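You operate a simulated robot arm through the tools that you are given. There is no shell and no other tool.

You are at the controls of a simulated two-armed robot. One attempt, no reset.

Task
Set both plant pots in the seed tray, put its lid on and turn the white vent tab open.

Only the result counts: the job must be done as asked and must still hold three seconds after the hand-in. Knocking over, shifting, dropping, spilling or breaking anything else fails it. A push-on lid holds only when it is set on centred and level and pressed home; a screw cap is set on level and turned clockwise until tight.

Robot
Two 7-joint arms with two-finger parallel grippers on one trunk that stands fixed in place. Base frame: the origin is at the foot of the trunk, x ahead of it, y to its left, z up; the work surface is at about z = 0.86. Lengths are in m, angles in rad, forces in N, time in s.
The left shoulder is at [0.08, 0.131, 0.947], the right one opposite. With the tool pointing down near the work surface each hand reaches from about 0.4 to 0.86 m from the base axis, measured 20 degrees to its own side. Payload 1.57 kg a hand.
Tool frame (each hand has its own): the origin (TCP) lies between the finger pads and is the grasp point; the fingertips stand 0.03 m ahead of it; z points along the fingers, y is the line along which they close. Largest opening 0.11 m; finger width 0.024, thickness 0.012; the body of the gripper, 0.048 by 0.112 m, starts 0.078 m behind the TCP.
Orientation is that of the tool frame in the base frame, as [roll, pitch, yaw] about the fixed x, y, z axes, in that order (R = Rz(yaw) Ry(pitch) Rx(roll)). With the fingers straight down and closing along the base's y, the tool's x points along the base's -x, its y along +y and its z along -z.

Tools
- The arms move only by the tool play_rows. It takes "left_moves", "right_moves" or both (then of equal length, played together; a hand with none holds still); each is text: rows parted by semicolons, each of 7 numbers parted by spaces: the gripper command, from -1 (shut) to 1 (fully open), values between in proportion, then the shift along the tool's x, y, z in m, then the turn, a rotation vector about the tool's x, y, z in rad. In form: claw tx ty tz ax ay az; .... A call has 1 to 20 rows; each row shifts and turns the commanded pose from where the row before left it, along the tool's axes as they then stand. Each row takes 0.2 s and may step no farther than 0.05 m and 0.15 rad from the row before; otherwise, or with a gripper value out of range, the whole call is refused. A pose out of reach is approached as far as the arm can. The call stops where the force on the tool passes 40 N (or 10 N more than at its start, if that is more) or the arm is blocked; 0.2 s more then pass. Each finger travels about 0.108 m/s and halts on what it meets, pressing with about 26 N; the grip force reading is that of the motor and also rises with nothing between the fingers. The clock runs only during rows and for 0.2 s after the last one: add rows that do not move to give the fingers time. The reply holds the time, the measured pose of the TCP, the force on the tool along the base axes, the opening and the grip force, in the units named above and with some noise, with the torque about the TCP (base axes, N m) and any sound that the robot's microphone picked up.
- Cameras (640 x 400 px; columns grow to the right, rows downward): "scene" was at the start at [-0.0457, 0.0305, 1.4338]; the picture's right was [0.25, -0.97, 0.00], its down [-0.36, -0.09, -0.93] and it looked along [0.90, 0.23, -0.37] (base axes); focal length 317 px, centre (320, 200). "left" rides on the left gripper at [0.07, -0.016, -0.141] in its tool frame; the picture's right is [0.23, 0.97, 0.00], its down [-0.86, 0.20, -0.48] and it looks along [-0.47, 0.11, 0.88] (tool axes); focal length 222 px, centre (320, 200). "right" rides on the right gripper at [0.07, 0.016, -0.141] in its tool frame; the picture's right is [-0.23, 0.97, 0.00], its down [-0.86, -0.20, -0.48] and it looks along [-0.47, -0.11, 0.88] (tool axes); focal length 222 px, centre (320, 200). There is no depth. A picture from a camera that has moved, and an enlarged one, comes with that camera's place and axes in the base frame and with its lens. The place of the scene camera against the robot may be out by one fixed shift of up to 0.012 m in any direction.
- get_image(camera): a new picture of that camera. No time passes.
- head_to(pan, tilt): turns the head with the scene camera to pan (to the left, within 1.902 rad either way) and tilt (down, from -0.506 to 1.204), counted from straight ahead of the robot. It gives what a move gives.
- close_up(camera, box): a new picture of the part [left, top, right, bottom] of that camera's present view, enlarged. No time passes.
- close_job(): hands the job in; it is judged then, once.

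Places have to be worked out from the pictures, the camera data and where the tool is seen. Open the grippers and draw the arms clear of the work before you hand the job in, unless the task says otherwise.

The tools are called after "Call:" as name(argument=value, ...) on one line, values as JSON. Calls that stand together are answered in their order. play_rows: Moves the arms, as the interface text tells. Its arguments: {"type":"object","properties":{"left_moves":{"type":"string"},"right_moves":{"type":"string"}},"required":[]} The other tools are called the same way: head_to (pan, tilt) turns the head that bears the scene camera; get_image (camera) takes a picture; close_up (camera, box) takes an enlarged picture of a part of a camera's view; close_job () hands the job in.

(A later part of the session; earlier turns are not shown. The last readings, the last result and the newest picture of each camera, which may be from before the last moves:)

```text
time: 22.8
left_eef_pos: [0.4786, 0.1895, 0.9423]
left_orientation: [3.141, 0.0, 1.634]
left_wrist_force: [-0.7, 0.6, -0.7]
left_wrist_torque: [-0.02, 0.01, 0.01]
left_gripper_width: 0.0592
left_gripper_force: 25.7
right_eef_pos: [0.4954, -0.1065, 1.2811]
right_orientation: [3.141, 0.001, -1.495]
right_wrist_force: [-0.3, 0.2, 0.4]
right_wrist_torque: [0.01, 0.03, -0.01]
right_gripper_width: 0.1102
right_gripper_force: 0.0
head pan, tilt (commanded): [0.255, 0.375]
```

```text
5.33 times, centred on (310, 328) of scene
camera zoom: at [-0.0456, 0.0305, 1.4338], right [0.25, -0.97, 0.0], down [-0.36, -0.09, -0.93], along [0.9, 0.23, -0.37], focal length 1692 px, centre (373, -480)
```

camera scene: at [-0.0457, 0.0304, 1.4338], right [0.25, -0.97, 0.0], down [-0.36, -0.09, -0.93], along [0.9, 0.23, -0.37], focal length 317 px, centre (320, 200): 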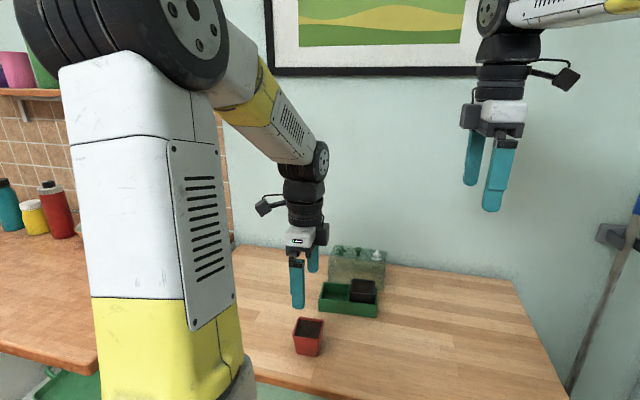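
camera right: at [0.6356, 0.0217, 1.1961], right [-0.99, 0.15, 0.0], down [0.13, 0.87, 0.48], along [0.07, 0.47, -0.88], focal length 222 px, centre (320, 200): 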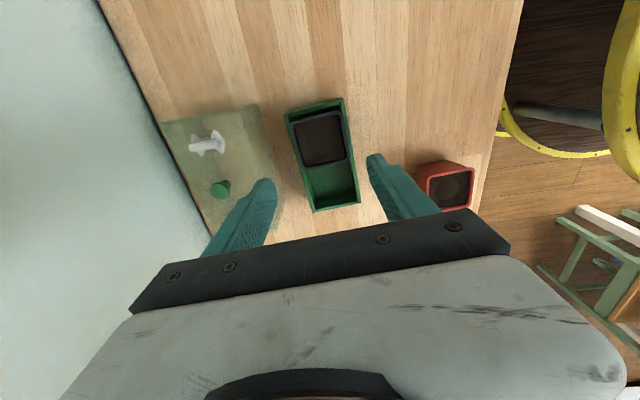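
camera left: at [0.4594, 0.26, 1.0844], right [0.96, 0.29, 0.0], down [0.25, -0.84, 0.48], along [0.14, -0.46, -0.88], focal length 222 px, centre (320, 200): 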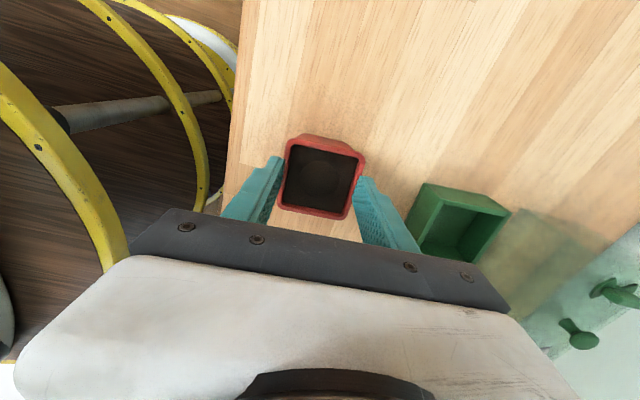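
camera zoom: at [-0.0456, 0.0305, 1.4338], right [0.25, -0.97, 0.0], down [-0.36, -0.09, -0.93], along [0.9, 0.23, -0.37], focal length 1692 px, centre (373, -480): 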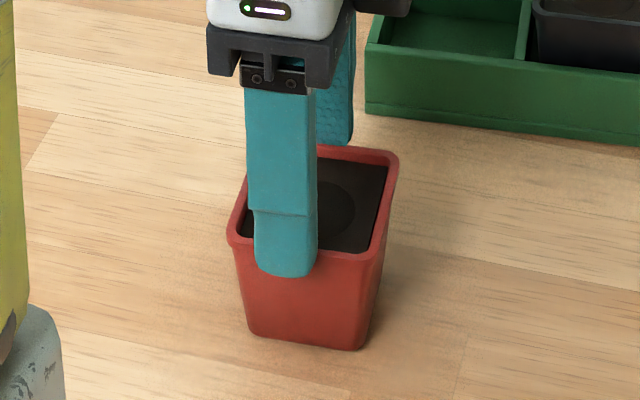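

The red pot is gripped at 0.059 m, centred on the TCP to within 1 mm. I lift it, align to the tray and move over the left cell at about (0.639, 0.161).

Call:
play_rows(left_moves="-1 0 0 -0.02 0 0 0; -1 0 0 -0.03 0 0 0; -1 0 0 -0.03 0 0 -0.017; -1 -0.0105 0.0393 0 0 0 0; -1 -0.0105 0.0393 0 0 0 0; -1 -0.0105 0.0393 0 0 0 0; -1 -0.0105 0.0393 0 0 0 0; -1 0 0 0 0 0 0; -1 0 0 0 0 0 0")

Call:
close_up(camera="left", box=[250, 85, 390, 230])

Call:
close_up(camera="scene", box=[290, 230, 430, 340])

```text
time: 24.8
left_eef_pos: [0.6406, 0.1625, 1.0249]
left_orientation: [3.141, 0.0, 1.647]
left_wrist_force: [-0.4, 0.4, -1.9]
left_wrist_torque: [-0.02, -0.01, 0.0]
left_gripper_width: 0.059
left_gripper_force: 25.8
right_eef_pos: [0.4952, -0.107, 1.2808]
right_orientation: [3.141, 0.0, -1.495]
right_wrist_force: [0.1, 0.8, -0.5]
right_wrist_torque: [0.01, 0.02, -0.01]
right_gripper_width: 0.1098
right_gripper_force: 0.0
head pan, tilt (commanded): [0.255, 0.375]
```

```text
2.76 times, centred on (320, 158) of left
camera zoom: at [0.6195, 0.2318, 1.1674], right [0.95, 0.3, 0.0], down [0.27, -0.84, 0.48], along [0.14, -0.46, -0.88], focal length 613 px, centre (320, 317)
```

zoom: 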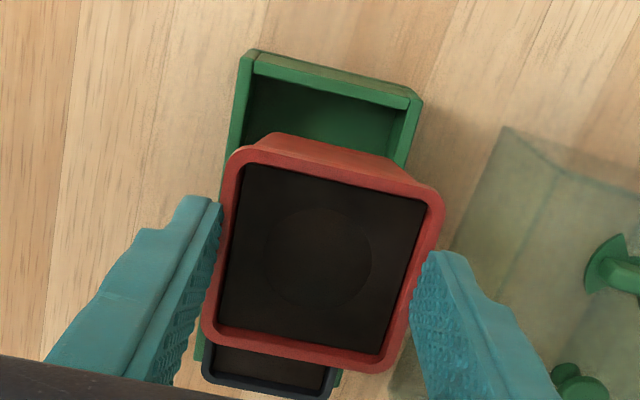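

```text
3.64 times, centred on (360, 285) of scene
camera zoom: at [-0.0455, 0.0305, 1.4338], right [0.25, -0.97, 0.0], down [-0.36, -0.09, -0.93], along [0.9, 0.23, -0.37], focal length 1154 px, centre (174, -109)
```

zoom: 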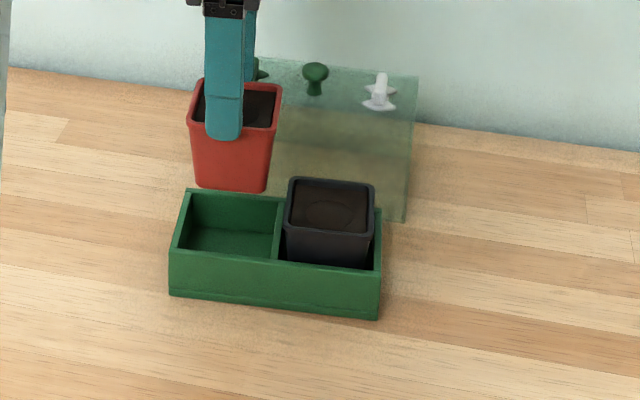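

The pot hangs within 2 mm of the left cell's centre. I lower it most of the way, then in small steps to contact.

Call:
play_rows(left_moves="-1 0 -0.0015 0.02 0 0 0; -1 0 0 0.02 0 0 0; -1 0 0 0.015 0 0 0; -1 0 0 0.01 0 0 0; -1 0 0 0.006 0 0 0; -1 0 0 0.002 0 0 0; -1 0 0 0 0 0 0")

Call:
close_up(camera="left", box=[250, 85, 390, 230])

Call:
close_up(camera="scene", box=[300, 240, 410, 330])

```text
time: 26.4
left_eef_pos: [0.6395, 0.1597, 0.9512]
left_orientation: [3.142, 0.001, 1.651]
left_wrist_force: [-0.1, 0.2, -1.7]
left_wrist_torque: [0.0, -0.06, 0.04]
left_gripper_width: 0.0589
left_gripper_force: 26.2
right_eef_pos: [0.4955, -0.1066, 1.2802]
right_orientation: [-3.141, -0.001, -1.495]
right_wrist_force: [-0.4, -0.3, 0.1]
right_wrist_torque: [-0.03, 0.0, 0.0]
right_gripper_width: 0.11
right_gripper_force: 0.1
head pan, tilt (commanded): [0.255, 0.375]
```

```text
2.76 times, centred on (320, 158) of left
camera zoom: at [0.6178, 0.2294, 1.0921], right [0.95, 0.3, 0.0], down [0.27, -0.84, 0.48], along [0.15, -0.46, -0.88], focal length 613 px, centre (320, 317)
```

zoom: 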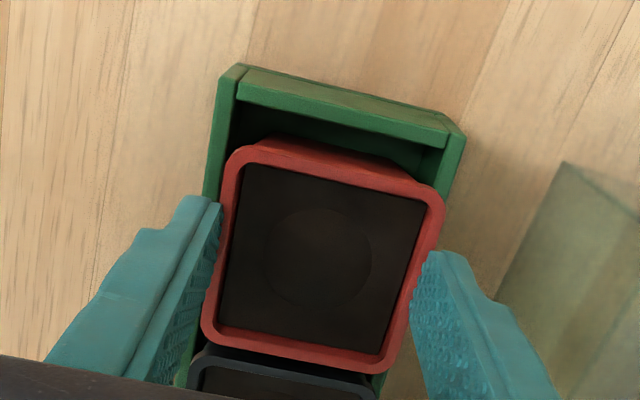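

```text
4.44 times, centred on (355, 285) of scene
camera zoom: at [-0.0456, 0.0305, 1.4338], right [0.25, -0.97, 0.0], down [-0.36, -0.09, -0.93], along [0.9, 0.23, -0.37], focal length 1410 px, centre (164, -178)
```

zoom: 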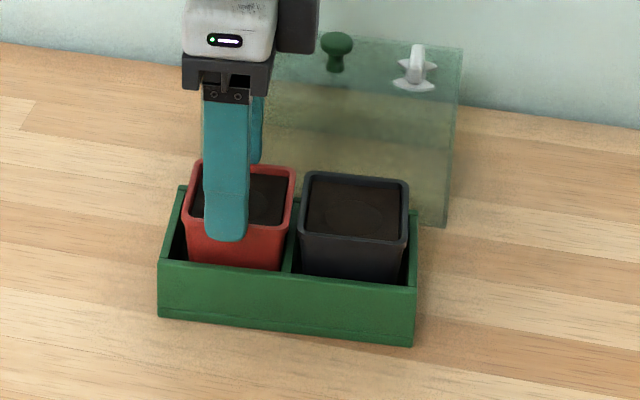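

The red pot is inside its cell, a little close to the divider. I shift 2 mm outward and lower to contact.

Call:
play_rows(left_moves="-1 0.002 0 0.002 0 0 0; -1 0 0 0.002 0 0 0; -1 0 0 0.0015 0 0 0; -1 0 0 0 0 0 0")

```text
time: 27.4
left_eef_pos: [0.6375, 0.1609, 0.9455]
left_orientation: [3.138, 0.0, 1.648]
left_wrist_force: [6.1, -0.8, 16.5]
left_wrist_torque: [-0.04, -0.16, -0.02]
left_gripper_width: 0.0595
left_gripper_force: 26.3
right_eef_pos: [0.4938, -0.1072, 1.2812]
right_orientation: [-3.141, 0.001, -1.495]
right_wrist_force: [-0.3, -0.6, 0.1]
right_wrist_torque: [0.01, -0.01, -0.01]
right_gripper_width: 0.11
right_gripper_force: 0.1
head pan, tilt (commanded): [0.255, 0.375]
```

Contact at 16 N, so the pot rests on the floor. I ease off, open and lift straight up.

Call:
play_rows(left_moves="-1 0 0 -0.001 0 0 0; 0.4 0 0 0 0 0 0; 0.4 0 0 0 0 0 0; 0.4 0 0 0 0 0 0; 0.4 0 0 -0.02 0 0 0; 0.4 0 0 -0.03 0 0 0; 0.4 0 0 -0.03 0 0 0; 0.4 0 0 -0.03 0 0 0; 0.4 0 0 0 0 0 0")

Call:
get_image(camera="left")

Call:
close_up(camera="scene", box=[300, 240, 410, 330])

```text
time: 29.4
left_eef_pos: [0.6425, 0.1626, 1.0537]
left_orientation: [-3.141, 0.001, 1.649]
left_wrist_force: [-0.2, -1.1, 0.2]
left_wrist_torque: [0.0, -0.01, -0.01]
left_gripper_width: 0.0769
left_gripper_force: 0.0
right_eef_pos: [0.495, -0.1063, 1.2817]
right_orientation: [-3.14, 0.0, -1.497]
right_wrist_force: [0.5, 0.2, 0.5]
right_wrist_torque: [0.0, 0.0, 0.01]
right_gripper_width: 0.1098
right_gripper_force: 0.0
head pan, tilt (commanded): [0.255, 0.375]
```

```text
taken
camera left: at [0.6196, 0.2324, 1.1952], right [0.95, 0.3, 0.0], down [0.27, -0.84, 0.48], along [0.14, -0.46, -0.88], focal length 222 px, centre (320, 200)
```

left: 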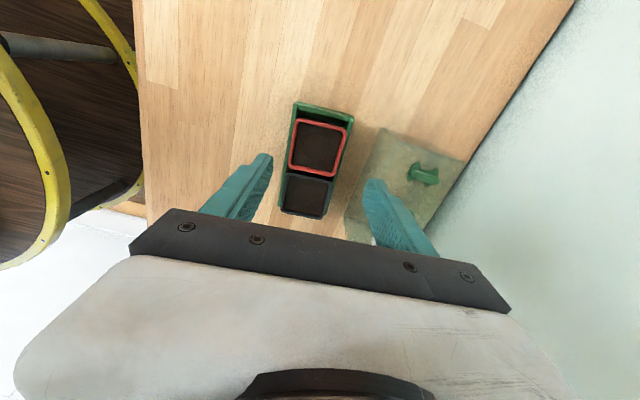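

```text
4.44 times, centred on (355, 285) of scene
camera zoom: at [-0.0456, 0.0304, 1.4338], right [0.25, -0.97, 0.0], down [-0.36, -0.09, -0.93], along [0.9, 0.23, -0.37], focal length 1410 px, centre (164, -178)
```

zoom: 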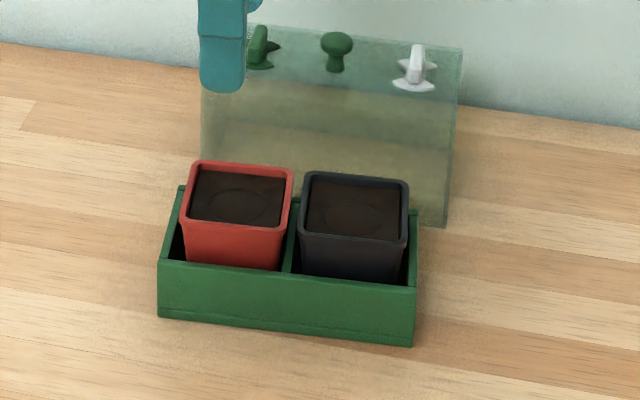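

Both pots stand in the tray. I enlarge the tray and the lid to study how the lid seats (ledge, wall gaps).

Call:
close_up(camera="scene", box=[310, 270, 390, 330])

Call:
close_up(camera="scene", box=[320, 235, 400, 300])

Call:
close_up(camera="left", box=[260, 90, 480, 250])

```text
6.67 times, centred on (350, 300) of scene
camera zoom: at [-0.0456, 0.0304, 1.4338], right [0.25, -0.97, 0.0], down [-0.36, -0.09, -0.93], along [0.9, 0.23, -0.37], focal length 2115 px, centre (120, -467)
```

zoom: 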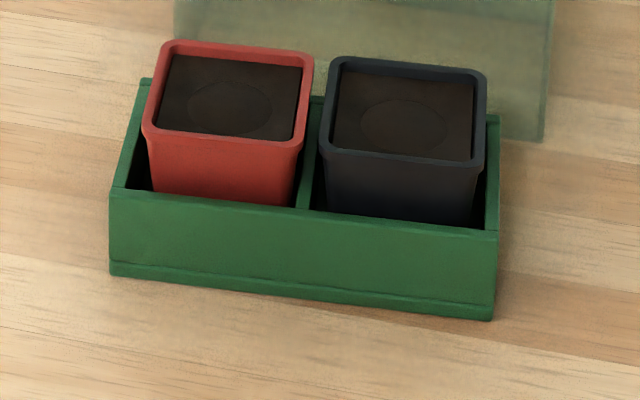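

```text
6.15 times, centred on (360, 268) of scene
camera zoom: at [-0.0456, 0.0304, 1.4338], right [0.25, -0.97, 0.0], down [-0.36, -0.09, -0.93], along [0.9, 0.23, -0.37], focal length 1953 px, centre (74, -215)
```

zoom: 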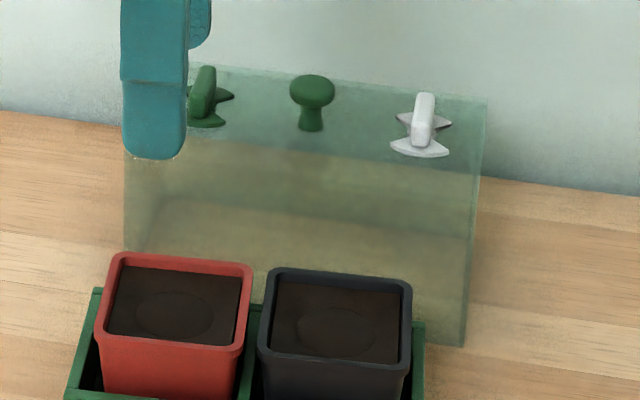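

```text
2.50 times, centred on (370, 170) of left
camera zoom: at [0.6196, 0.2324, 1.1952], right [0.95, 0.3, 0.0], down [0.27, -0.84, 0.48], along [0.14, -0.46, -0.88], focal length 555 px, centre (195, 275)
```

zoom: 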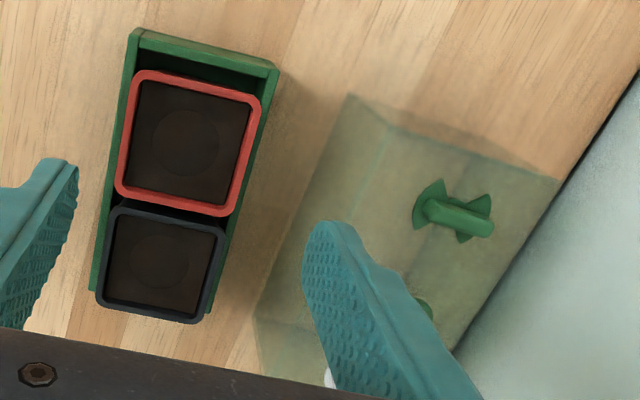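

The tray has a thin base lip on which the lid's skirt should seat, so the lid must go down around the walls. I bring the left hand, fingers closing along x, high over the lid's middle knob to measure it.

Call:
play_rows(left_moves="0.4 -0.0132 0.0304 -0.0065 0 0 0; 0.4 -0.0132 0.0304 -0.0065 0 0 0; 0.4 -0.0132 0.0304 -0.0065 0 0 0; 0.4 -0.0132 0.0304 -0.0065 0 0 0; 0.4 0 0 0 0 0 0.076; 0.4 0 0 0 0 0 0")

Call:
get_image(camera="left")

Call:
close_up(camera="left", box=[240, 90, 400, 220])

Call:
get_image(camera="scene")

```text
time: 30.8
left_eef_pos: [0.7614, 0.1185, 1.0817]
left_orientation: [-3.142, -0.001, 1.572]
left_wrist_force: [0.0, 0.0, 0.9]
left_wrist_torque: [0.01, -0.01, 0.0]
left_gripper_width: 0.077
left_gripper_force: 0.1
right_eef_pos: [0.4952, -0.1085, 1.2791]
right_orientation: [3.141, 0.001, -1.497]
right_wrist_force: [0.0, 0.3, 0.0]
right_wrist_torque: [0.03, 0.0, 0.01]
right_gripper_width: 0.11
right_gripper_force: 0.0
head pan, tilt (commanded): [0.255, 0.375]
```

```text
taken
camera left: at [0.7449, 0.1894, 1.2231], right [0.97, 0.23, 0.0], down [0.2, -0.85, 0.48], along [0.11, -0.47, -0.88], focal length 222 px, centre (320, 200)
```

left: 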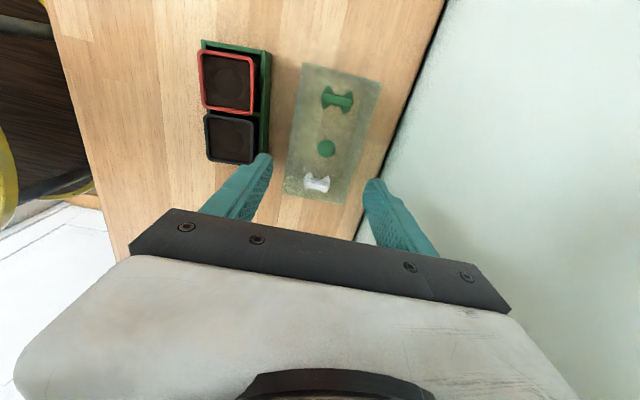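

```text
3.08 times, centred on (320, 155) of left
camera zoom: at [0.7449, 0.1894, 1.2231], right [0.97, 0.23, 0.0], down [0.2, -0.85, 0.48], along [0.11, -0.47, -0.88], focal length 684 px, centre (320, 338)
```

zoom: 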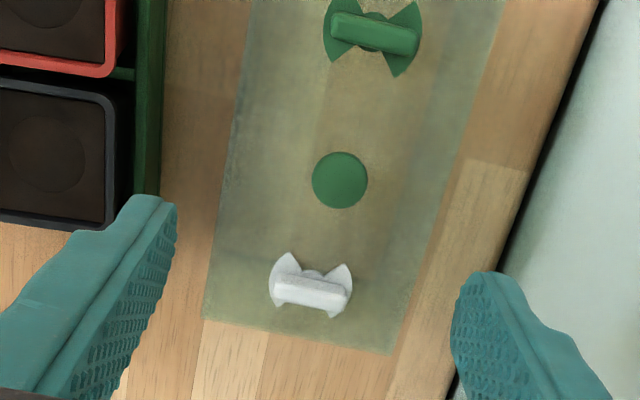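

```text
taken
camera scene: at [-0.0456, 0.0304, 1.4338], right [0.25, -0.97, 0.0], down [-0.36, -0.09, -0.93], along [0.9, 0.23, -0.37], focal length 317 px, centre (320, 200)
```

scene: 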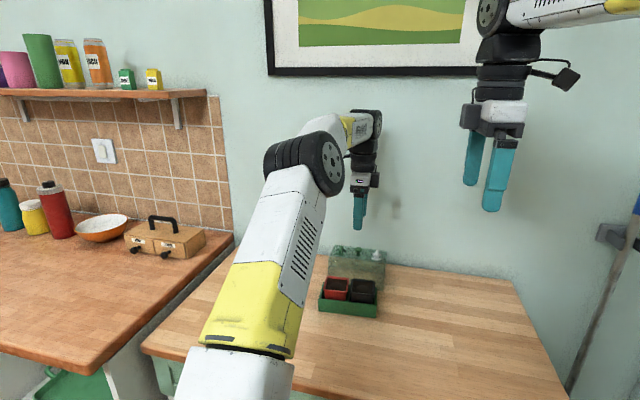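

In this view the knob lies near (0.768, 0.122) and the lid spans 0.0855 by 0.156 m with nearly zero yaw. I centre on the knob and lower to z≈0.995, then look again.

Call:
play_rows(left_moves="0.1 0.0024 0.0074 0.02 0 0 0; 0.1 0 0 0.03 0 0 0; 0.1 0 0 0.025 0 0 0; 0.1 0 0 0.012 0 0 0; 0.1 0 0 0 0 0 0")

Call:
get_image(camera="left")

Call:
close_up(camera="left", box=[250, 110, 390, 220])

Call:
close_up(camera="scene", box=[320, 215, 400, 275])

```text
time: 32.0
left_eef_pos: [0.7699, 0.1216, 0.9951]
left_orientation: [3.14, 0.001, 1.575]
left_wrist_force: [1.0, 0.3, -0.3]
left_wrist_torque: [0.03, 0.0, -0.01]
left_gripper_width: 0.0604
left_gripper_force: 0.0
right_eef_pos: [0.4943, -0.1071, 1.2808]
right_orientation: [3.14, 0.0, -1.496]
right_wrist_force: [-0.3, -0.7, 1.1]
right_wrist_torque: [-0.04, -0.01, -0.01]
right_gripper_width: 0.1101
right_gripper_force: 0.1
head pan, tilt (commanded): [0.255, 0.375]
```

```text
taken
camera left: at [0.7538, 0.1933, 1.137], right [0.97, 0.23, 0.0], down [0.2, -0.85, 0.48], along [0.11, -0.47, -0.88], focal length 222 px, centre (320, 200)
```

left: 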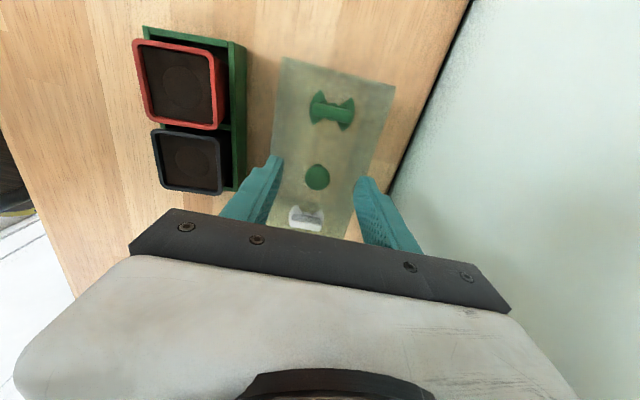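

```text
3.64 times, centred on (320, 165) of left
camera zoom: at [0.7538, 0.1933, 1.137], right [0.97, 0.23, 0.0], down [0.2, -0.85, 0.48], along [0.11, -0.47, -0.88], focal length 808 px, centre (320, 327)
```

zoom: 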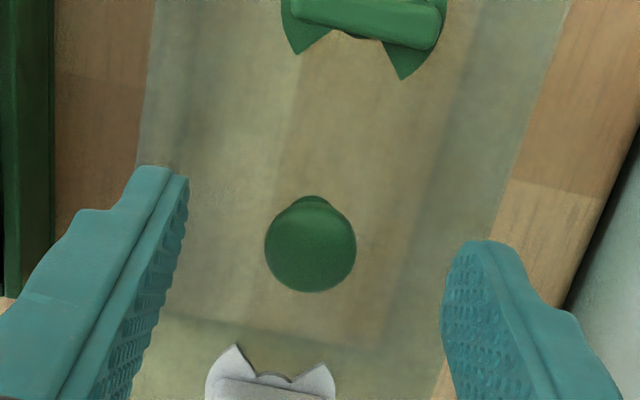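

```text
6.67 times, centred on (360, 245) of scene
camera zoom: at [-0.0456, 0.0304, 1.4338], right [0.25, -0.97, 0.0], down [-0.36, -0.09, -0.93], along [0.9, 0.23, -0.37], focal length 2115 px, centre (53, -100)
```

zoom: 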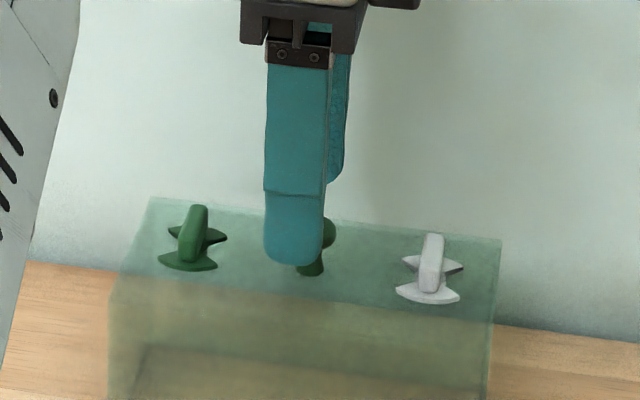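

The knob sits 1.8 mm to the near side of the finger midline and is aligned crosswise. I correct that, go down 12 mm and close on the knob.

Call:
play_rows(left_moves="0.1 0 -0.0018 0.006 0 0 0; 0.1 0 0 0.006 0 0 0; 0.1 0 0 0 0 0 0; -0.3 0 0 0 0 0 0; -1 0 0 0 0 0 0; -1 0 0 0 0 0 0; -1 0 0 0 0 0 0")

Call:
close_up(camera="left", box=[250, 110, 390, 220])

Call:
close_up(camera="scene", box=[320, 215, 400, 275])

```text
time: 33.6
left_eef_pos: [0.7693, 0.1216, 0.9833]
left_orientation: [3.141, 0.001, 1.573]
left_wrist_force: [0.0, 0.1, 1.1]
left_wrist_torque: [-0.01, -0.01, 0.02]
left_gripper_width: 0.0211
left_gripper_force: 26.2
right_eef_pos: [0.495, -0.1072, 1.2822]
right_orientation: [3.14, -0.001, -1.497]
right_wrist_force: [-0.1, -0.3, 0.0]
right_wrist_torque: [0.02, 0.02, -0.01]
right_gripper_width: 0.1099
right_gripper_force: 0.1
head pan, tilt (commanded): [0.255, 0.375]
```

```text
3.64 times, centred on (320, 165) of left
camera zoom: at [0.7523, 0.1921, 1.1247], right [0.97, 0.23, 0.0], down [0.2, -0.85, 0.48], along [0.11, -0.47, -0.88], focal length 808 px, centre (320, 327)
```

zoom: 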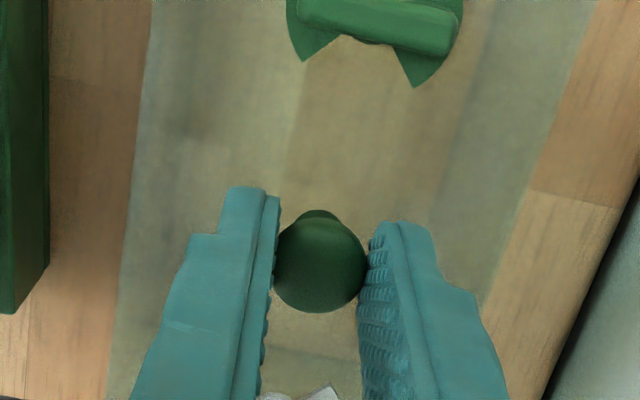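

```text
6.67 times, centred on (360, 245) of scene
camera zoom: at [-0.0456, 0.0304, 1.4338], right [0.25, -0.97, 0.0], down [-0.36, -0.09, -0.93], along [0.9, 0.23, -0.37], focal length 2115 px, centre (53, -100)
```

zoom: 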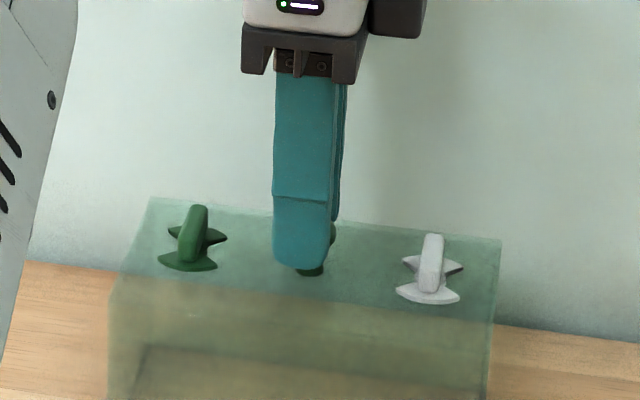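

The knob is held at 0.021 m. I lift the lid slowly straight up 85 mm, then check that it hangs level.

Call:
play_rows(left_moves="-1 0 0 -0.005 0 0 0; -1 0 0 -0.01 0 0 0; -1 0 0 -0.015 0 0 0; -1 0 0 -0.02 0 0 0; -1 0 0 -0.02 0 0 0; -1 0 0 -0.015 0 0 0; -1 0 0 0 0 0 0; -1 0 0 0 0 0 0")

Call:
get_image(camera="left")

Call:
close_up(camera="scene", box=[280, 180, 440, 320])

```text
time: 35.4
left_eef_pos: [0.7702, 0.1213, 1.0684]
left_orientation: [3.14, 0.0, 1.575]
left_wrist_force: [0.2, 0.1, -2.2]
left_wrist_torque: [0.0, 0.02, 0.0]
left_gripper_width: 0.0211
left_gripper_force: 26.0
right_eef_pos: [0.4951, -0.1069, 1.2814]
right_orientation: [3.141, 0.001, -1.494]
right_wrist_force: [-0.2, 0.7, 0.6]
right_wrist_torque: [-0.01, 0.0, -0.02]
right_gripper_width: 0.1099
right_gripper_force: 0.1
head pan, tilt (commanded): [0.255, 0.375]
```

```text
taken
camera left: at [0.7525, 0.1926, 1.2095], right [0.97, 0.23, 0.0], down [0.2, -0.85, 0.48], along [0.11, -0.47, -0.88], focal length 222 px, centre (320, 200)
```

left: 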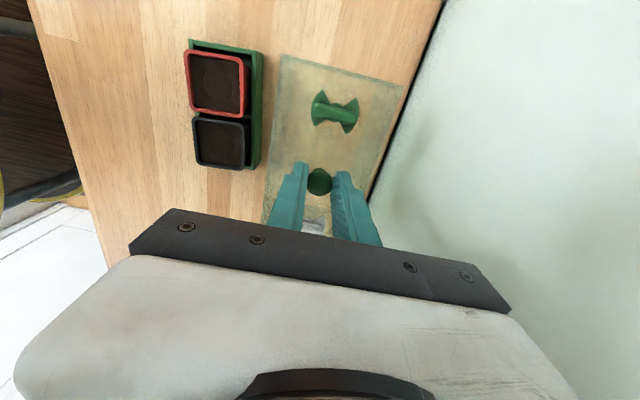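

```text
2.86 times, centred on (360, 250) of scene
camera zoom: at [-0.0456, 0.0304, 1.4338], right [0.25, -0.97, 0.0], down [-0.36, -0.09, -0.93], along [0.9, 0.23, -0.37], focal length 907 px, centre (206, 57)
```

zoom: 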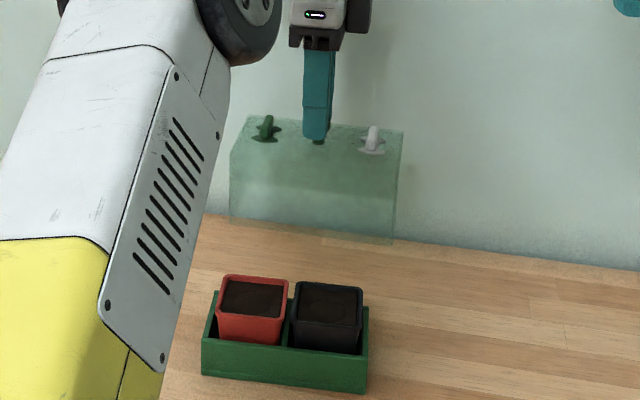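

The lid hangs level. I carry it back over the tray, 18 mm above the pots, and turn it +0.075 to match the tray.

Call:
play_rows(left_moves="-1 0.0012 -0.0254 0 0 0 0; -1 0.0012 -0.0254 0 0 0 0; -1 0.0012 -0.0254 0 0 0 0; -1 0.0012 -0.0254 0 0 0 0; -1 0.0011 -0.0252 0 0 0 0; -1 0 0 0 0 0 -0.0375; -1 0 0 0 0 0 -0.0375; -1 0 0 0 0 0 0; -1 0 0 0 0 0 0")

Call:
get_image(camera="left")

Call:
close_up(camera="left", box=[220, 60, 400, 220])

Call:
close_up(camera="scene", box=[300, 220, 410, 320])

```text
time: 37.4
left_eef_pos: [0.6415, 0.1286, 1.0683]
left_orientation: [-3.141, -0.001, 1.65]
left_wrist_force: [0.4, 0.0, -0.2]
left_wrist_torque: [0.0, 0.0, 0.01]
left_gripper_width: 0.0213
left_gripper_force: 25.9
right_eef_pos: [0.4936, -0.1073, 1.2801]
right_orientation: [-3.14, -0.001, -1.497]
right_wrist_force: [0.0, -0.3, -0.3]
right_wrist_torque: [-0.03, 0.01, 0.01]
right_gripper_width: 0.1102
right_gripper_force: 0.0
head pan, tilt (commanded): [0.255, 0.375]
```

```text
taken
camera left: at [0.6218, 0.1959, 1.2091], right [0.95, 0.3, 0.0], down [0.27, -0.84, 0.48], along [0.14, -0.46, -0.88], focal length 222 px, centre (320, 200)
```

left: 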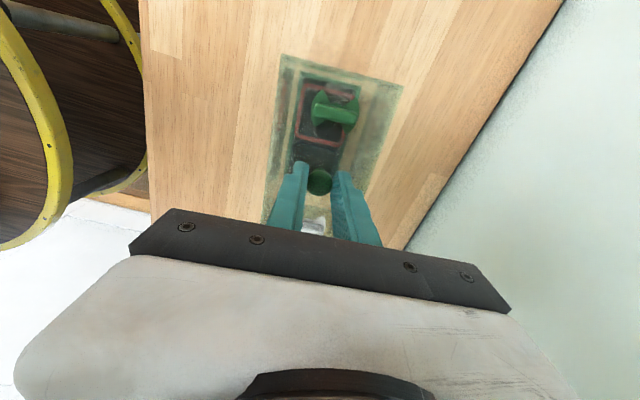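

```text
2.50 times, centred on (310, 140) of left
camera zoom: at [0.6218, 0.1959, 1.2091], right [0.95, 0.3, 0.0], down [0.27, -0.84, 0.48], along [0.14, -0.46, -0.88], focal length 555 px, centre (345, 350)
```

zoom: 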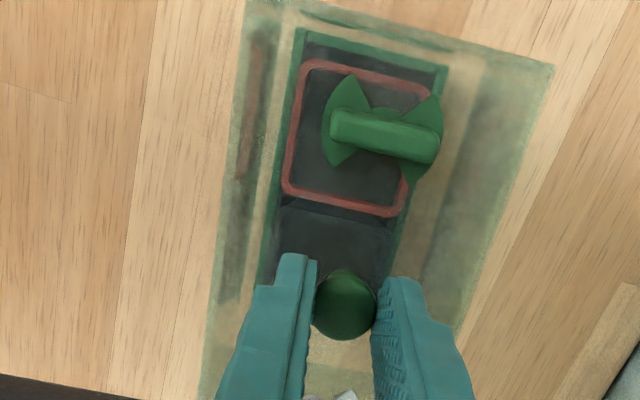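

```text
4.00 times, centred on (355, 270) of scene
camera zoom: at [-0.0456, 0.0304, 1.4338], right [0.25, -0.97, 0.0], down [-0.36, -0.09, -0.93], along [0.9, 0.23, -0.37], focal length 1269 px, centre (180, -80)
```

zoom: 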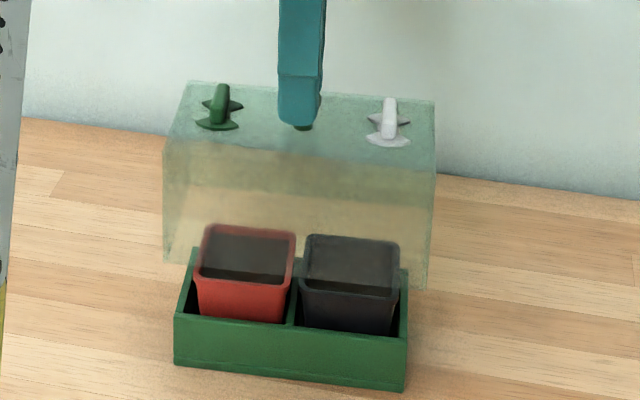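

The lid hangs over the tray with yaw matched; the readings of its offset differ by about 2 mm. I lower it past the pot rims to just above the tray walls, where lid edge and tray edge can be compared almost without parallax.

Call:
play_rows(left_moves="-1 0 0 0.008 0 0 0; -1 0 0 0.008 0 0 0; -1 0 0 0.008 0 0 0; -1 0 0 0.006 0 0 0; -1 0 0 0 0 0 0; -1 0 0 0 0 0 0")

Call:
close_up(camera="scene", box=[310, 240, 400, 320])

Call:
close_up(camera="left", box=[240, 50, 400, 170])

Call:
get_image(camera="right")

```text
time: 38.8
left_eef_pos: [0.6435, 0.1273, 1.0375]
left_orientation: [3.141, 0.0, 1.649]
left_wrist_force: [0.0, -0.8, -1.6]
left_wrist_torque: [-0.03, -0.01, -0.02]
left_gripper_width: 0.0209
left_gripper_force: 25.9
right_eef_pos: [0.4948, -0.1073, 1.28]
right_orientation: [-3.141, 0.001, -1.496]
right_wrist_force: [0.8, 0.7, -0.3]
right_wrist_torque: [0.03, -0.02, 0.03]
right_gripper_width: 0.11
right_gripper_force: 0.0
head pan, tilt (commanded): [0.255, 0.375]
```

```text
5.00 times, centred on (355, 280) of scene
camera zoom: at [-0.0456, 0.0304, 1.4338], right [0.25, -0.97, 0.0], down [-0.36, -0.09, -0.93], along [0.9, 0.23, -0.37], focal length 1586 px, centre (145, -200)
```

zoom: 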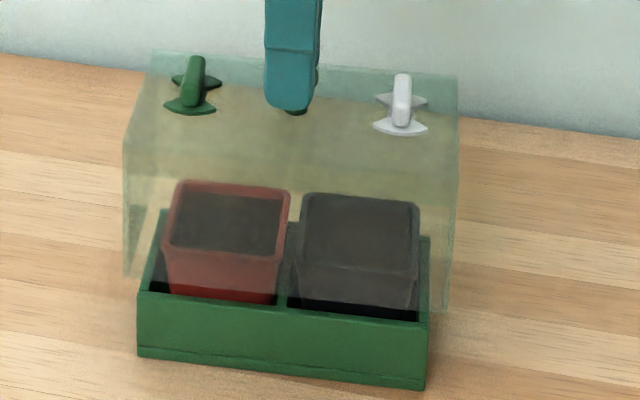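

```text
3.33 times, centred on (320, 110) of left
camera zoom: at [0.6214, 0.1963, 1.1792], right [0.95, 0.3, 0.0], down [0.27, -0.84, 0.48], along [0.14, -0.46, -0.88], focal length 740 px, centre (320, 500)
```

zoom: 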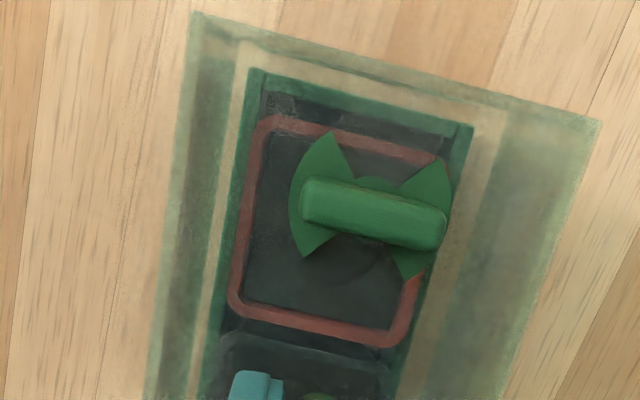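

```text
taken
camera right: at [0.4852, -0.1784, 1.4225], right [-0.99, 0.15, 0.0], down [0.13, 0.87, 0.48], along [0.07, 0.47, -0.88], focal length 222 px, centre (320, 200)
```

right: 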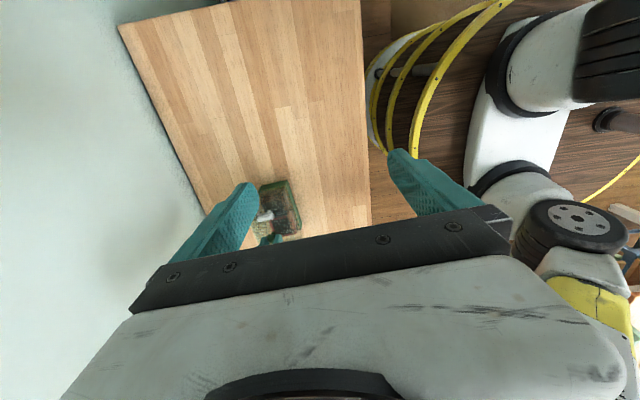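

The lid edges show through. I zoom on the lid and tray corners from the left and scene cameras for accurate comparison.

Call:
close_up(camera="left", box=[270, 50, 330, 95])

Call:
close_up(camera="left", box=[340, 60, 410, 110])

Call:
close_up(camera="scene", box=[323, 280, 353, 302])

Call:
close_up(camera="scene", box=[375, 282, 405, 312])

```text
8.89 times, centred on (300, 72) of left
camera zoom: at [0.6214, 0.1963, 1.1792], right [0.95, 0.3, 0.0], down [0.27, -0.84, 0.48], along [0.14, -0.46, -0.88], focal length 1974 px, centre (498, 1333)
```

zoom: 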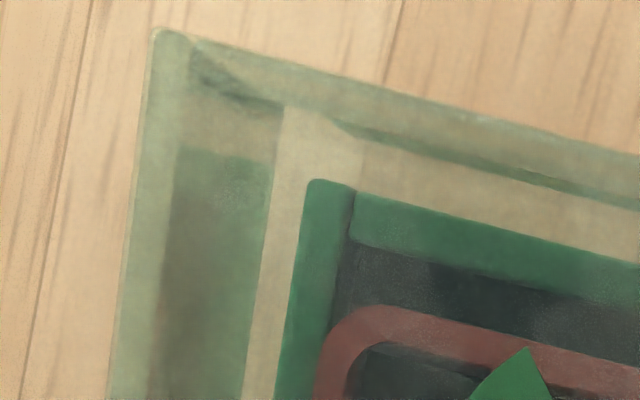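

```text
8.00 times, centred on (375, 85) of left
camera zoom: at [0.6214, 0.1963, 1.1792], right [0.95, 0.3, 0.0], down [0.27, -0.84, 0.48], along [0.14, -0.46, -0.88], focal length 1777 px, centre (-120, 1120)
```

zoom: 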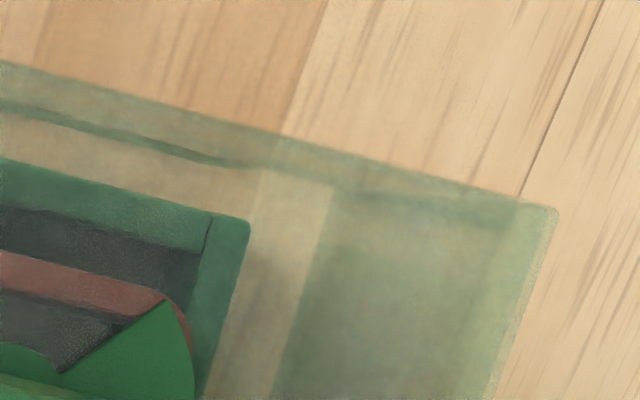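

```text
16.00 times, centred on (338, 291) of scene
camera zoom: at [-0.0456, 0.0304, 1.4338], right [0.25, -0.97, 0.0], down [-0.36, -0.09, -0.93], along [0.9, 0.23, -0.37], focal length 5077 px, centre (32, -1256)
```

zoom: 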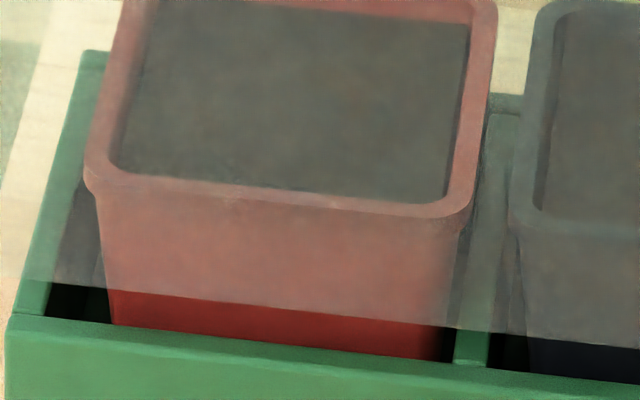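

```text
13.33 times, centred on (390, 297) of scene
camera zoom: at [-0.0456, 0.0304, 1.4338], right [0.25, -0.97, 0.0], down [-0.36, -0.09, -0.93], along [0.9, 0.23, -0.37], focal length 4231 px, centre (-613, -1093)
```

zoom: 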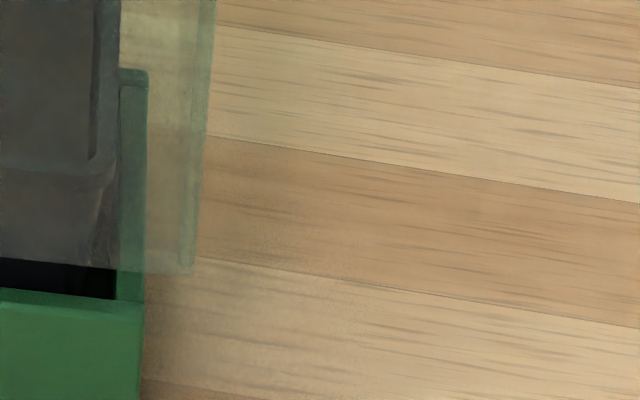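

The zoom re-renders sharply. I take the matching zoom of the left front corners and the back corners from the scene camera.

Call:
close_up(camera="scene", box=[325, 275, 355, 305])

Call:
close_up(camera="scene", box=[325, 285, 345, 300])

Call:
close_up(camera="scene", box=[320, 280, 350, 320])

Call:
close_up(camera="scene", box=[380, 285, 405, 322])

```text
13.33 times, centred on (340, 290) of scene
camera zoom: at [-0.0456, 0.0304, 1.4338], right [0.25, -0.97, 0.0], down [-0.36, -0.09, -0.93], along [0.9, 0.23, -0.37], focal length 4231 px, centre (53, -1000)
```

zoom: 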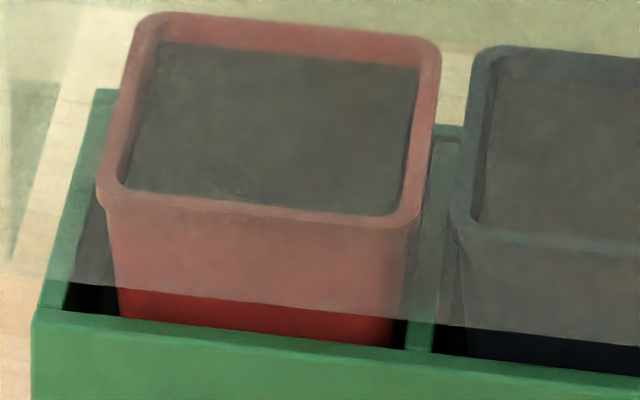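

```text
16.00 times, centred on (335, 292) of scene
camera zoom: at [-0.0456, 0.0304, 1.4338], right [0.25, -0.97, 0.0], down [-0.36, -0.09, -0.93], along [0.9, 0.23, -0.37], focal length 5077 px, centre (80, -1280)
```

zoom: 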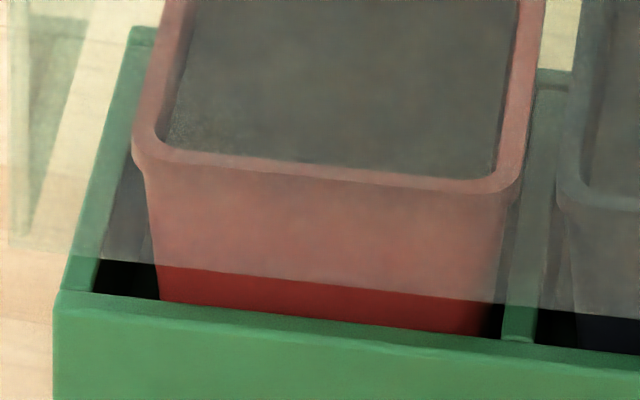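

```text
10.00 times, centred on (335, 300) of scene
camera zoom: at [-0.0456, 0.0304, 1.4338], right [0.25, -0.97, 0.0], down [-0.36, -0.09, -0.93], along [0.9, 0.23, -0.37], focal length 3173 px, centre (170, -800)
```

zoom: 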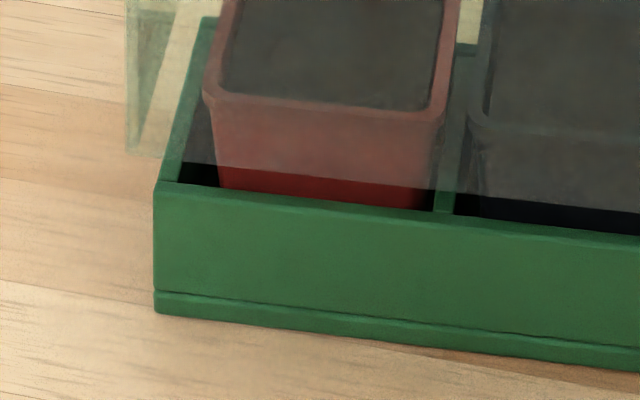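

```text
10.81 times, centred on (392, 304) of scene
camera zoom: at [-0.0456, 0.0304, 1.4338], right [0.25, -0.97, 0.0], down [-0.36, -0.09, -0.93], along [0.9, 0.23, -0.37], focal length 3430 px, centre (-464, -919)
```

zoom: 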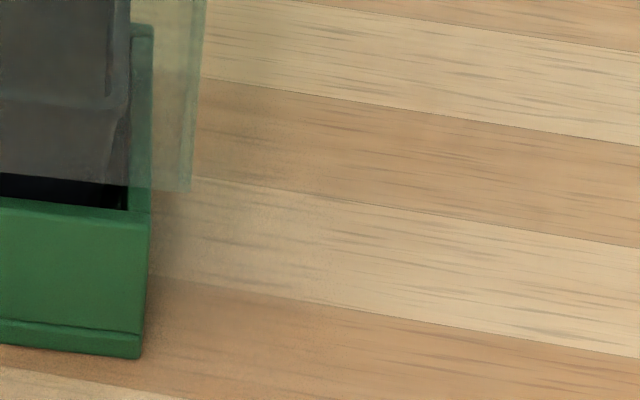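

Comparing corners: the lid overhangs the tray by about 3 mm on the near side and 7 mm on the far side, and by 6.5 and 8.5 mm at the two ends. I shift it 2.4 mm nearer and 1 mm left, and turn it by +0.006, then check again.

Call:
play_rows(left_moves="-1 0.001 -0.0024 0 0 0 -0.006; -1 0 0 0 0 0 0; -1 0 0 0 0 0 0")

Call:
close_up(camera="scene", box=[320, 280, 350, 320])

Call:
close_up(camera="scene", box=[380, 285, 405, 322])

Call:
close_up(camera="left", box=[270, 50, 330, 95])

Call:
close_up(camera="left", box=[340, 60, 410, 110])

```text
time: 39.6
left_eef_pos: [0.641, 0.1276, 1.0368]
left_orientation: [-3.141, -0.001, 1.654]
left_wrist_force: [-0.2, 0.4, -1.8]
left_wrist_torque: [-0.02, 0.02, -0.02]
left_gripper_width: 0.0211
left_gripper_force: 25.9
right_eef_pos: [0.495, -0.1072, 1.2807]
right_orientation: [3.141, 0.0, -1.495]
right_wrist_force: [0.4, -0.1, -0.7]
right_wrist_torque: [0.0, -0.04, -0.03]
right_gripper_width: 0.1099
right_gripper_force: 0.1
head pan, tilt (commanded): [0.255, 0.375]
```

```text
10.00 times, centred on (335, 300) of scene
camera zoom: at [-0.0456, 0.0304, 1.4338], right [0.25, -0.97, 0.0], down [-0.36, -0.09, -0.93], along [0.9, 0.23, -0.37], focal length 3173 px, centre (170, -800)
```

zoom: 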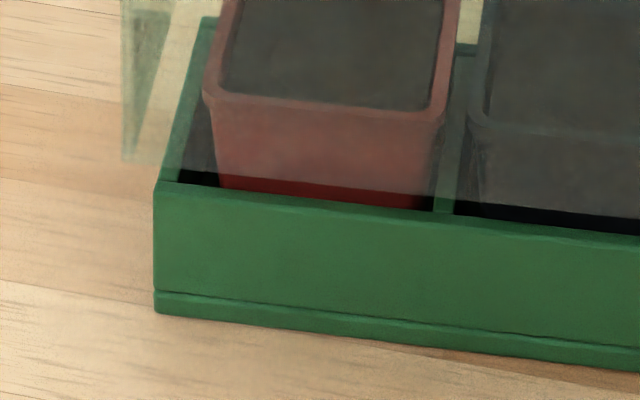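

```text
10.81 times, centred on (392, 304) of scene
camera zoom: at [-0.0456, 0.0304, 1.4338], right [0.25, -0.97, 0.0], down [-0.36, -0.09, -0.93], along [0.9, 0.23, -0.37], focal length 3430 px, centre (-464, -919)
```

zoom: 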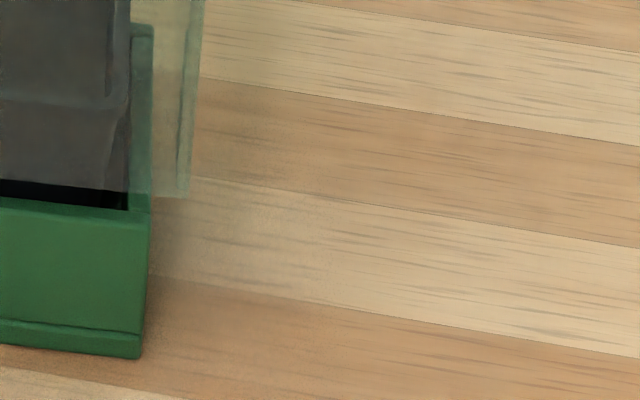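

```text
8.89 times, centred on (300, 72) of left
camera zoom: at [0.6184, 0.1967, 1.1791], right [0.95, 0.31, 0.0], down [0.27, -0.84, 0.48], along [0.15, -0.46, -0.88], focal length 1974 px, centre (498, 1333)
```

zoom: 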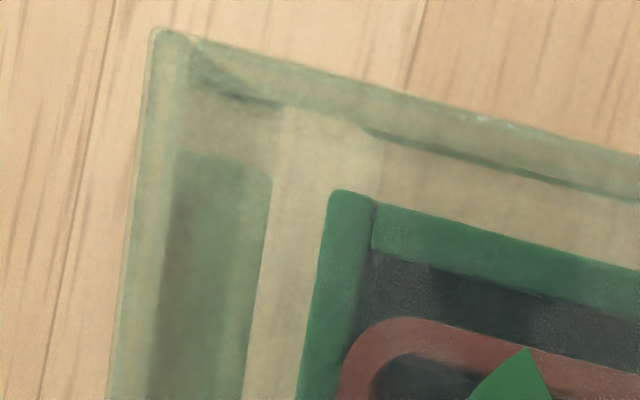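

```text
8.00 times, centred on (375, 85) of left
camera zoom: at [0.6184, 0.1967, 1.1791], right [0.95, 0.31, 0.0], down [0.27, -0.84, 0.48], along [0.15, -0.46, -0.88], focal length 1777 px, centre (-120, 1120)
```

zoom: 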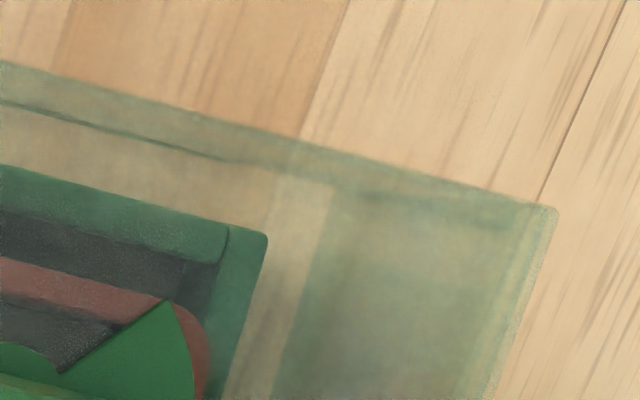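

Both cameras now show the lid centred over the tray within about 1 mm, with the same yaw. I lower it round the tray walls in small steps, watching the force.

Call:
play_rows(left_moves="-1 0 0.0004 0.005 0 0 0; -1 0 0 0.005 0 0 0; -1 0 0 0.005 0 0 0; -1 0 0 0.005 0 0 0; -1 0 0 0 0 0 0")

Call:
close_up(camera="scene", box=[310, 250, 400, 325])

Call:
close_up(camera="left", box=[260, 50, 410, 160])

```text
time: 40.8
left_eef_pos: [0.6411, 0.1287, 1.0166]
left_orientation: [3.141, 0.0, 1.655]
left_wrist_force: [0.4, 0.3, -1.9]
left_wrist_torque: [-0.03, 0.05, -0.03]
left_gripper_width: 0.0211
left_gripper_force: 26.5
right_eef_pos: [0.494, -0.1079, 1.2809]
right_orientation: [-3.141, 0.001, -1.495]
right_wrist_force: [-0.3, -0.8, 0.2]
right_wrist_torque: [0.05, 0.0, 0.01]
right_gripper_width: 0.1101
right_gripper_force: 0.1
head pan, tilt (commanded): [0.255, 0.375]
```

```text
5.33 times, centred on (355, 288) of scene
camera zoom: at [-0.0456, 0.0304, 1.4338], right [0.25, -0.97, 0.0], down [-0.36, -0.09, -0.93], along [0.9, 0.23, -0.37], focal length 1692 px, centre (133, -267)
```

zoom: 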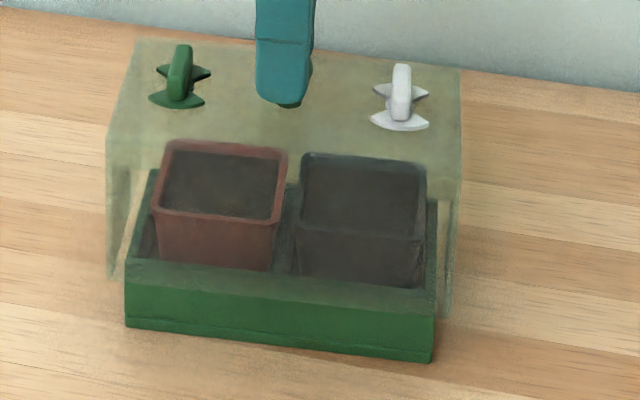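

```text
3.64 times, centred on (335, 105) of left
camera zoom: at [0.6186, 0.1977, 1.1588], right [0.95, 0.31, 0.0], down [0.27, -0.84, 0.48], along [0.15, -0.46, -0.88], focal length 808 px, centre (266, 546)
```

zoom: 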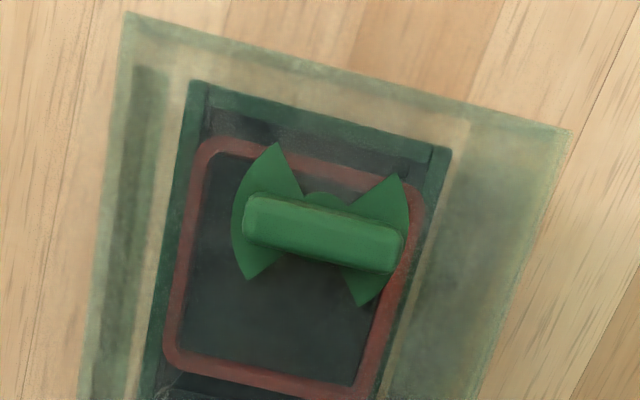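

The skirt has passed below the tray rim without touching. I continue down.

Call:
play_rows(left_moves="-1 0 0 0.005 0 0 0; -1 0 0 0.005 0 0 0; -1 0 0 0.005 0 0 0; -1 0 0 0.005 0 0 0; -1 0 0 0.004 0 0 0; -1 0 0 0 0 0 0")

Call:
close_up(camera="scene", box=[310, 250, 400, 325])

```text
time: 42.2
left_eef_pos: [0.6427, 0.1288, 0.9929]
left_orientation: [3.141, 0.0, 1.655]
left_wrist_force: [0.4, -0.8, -1.1]
left_wrist_torque: [0.01, -0.01, -0.02]
left_gripper_width: 0.0209
left_gripper_force: 26.2
right_eef_pos: [0.4939, -0.1071, 1.2805]
right_orientation: [-3.141, 0.001, -1.495]
right_wrist_force: [-0.2, -0.2, 0.2]
right_wrist_torque: [-0.01, -0.02, 0.01]
right_gripper_width: 0.1098
right_gripper_force: 0.1
head pan, tilt (commanded): [0.255, 0.375]
```

```text
5.33 times, centred on (355, 288) of scene
camera zoom: at [-0.0456, 0.0304, 1.4338], right [0.25, -0.97, 0.0], down [-0.36, -0.09, -0.93], along [0.9, 0.23, -0.37], focal length 1692 px, centre (133, -267)
```

zoom: 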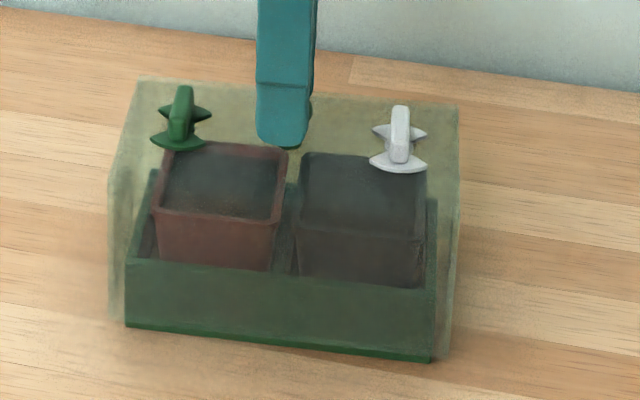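

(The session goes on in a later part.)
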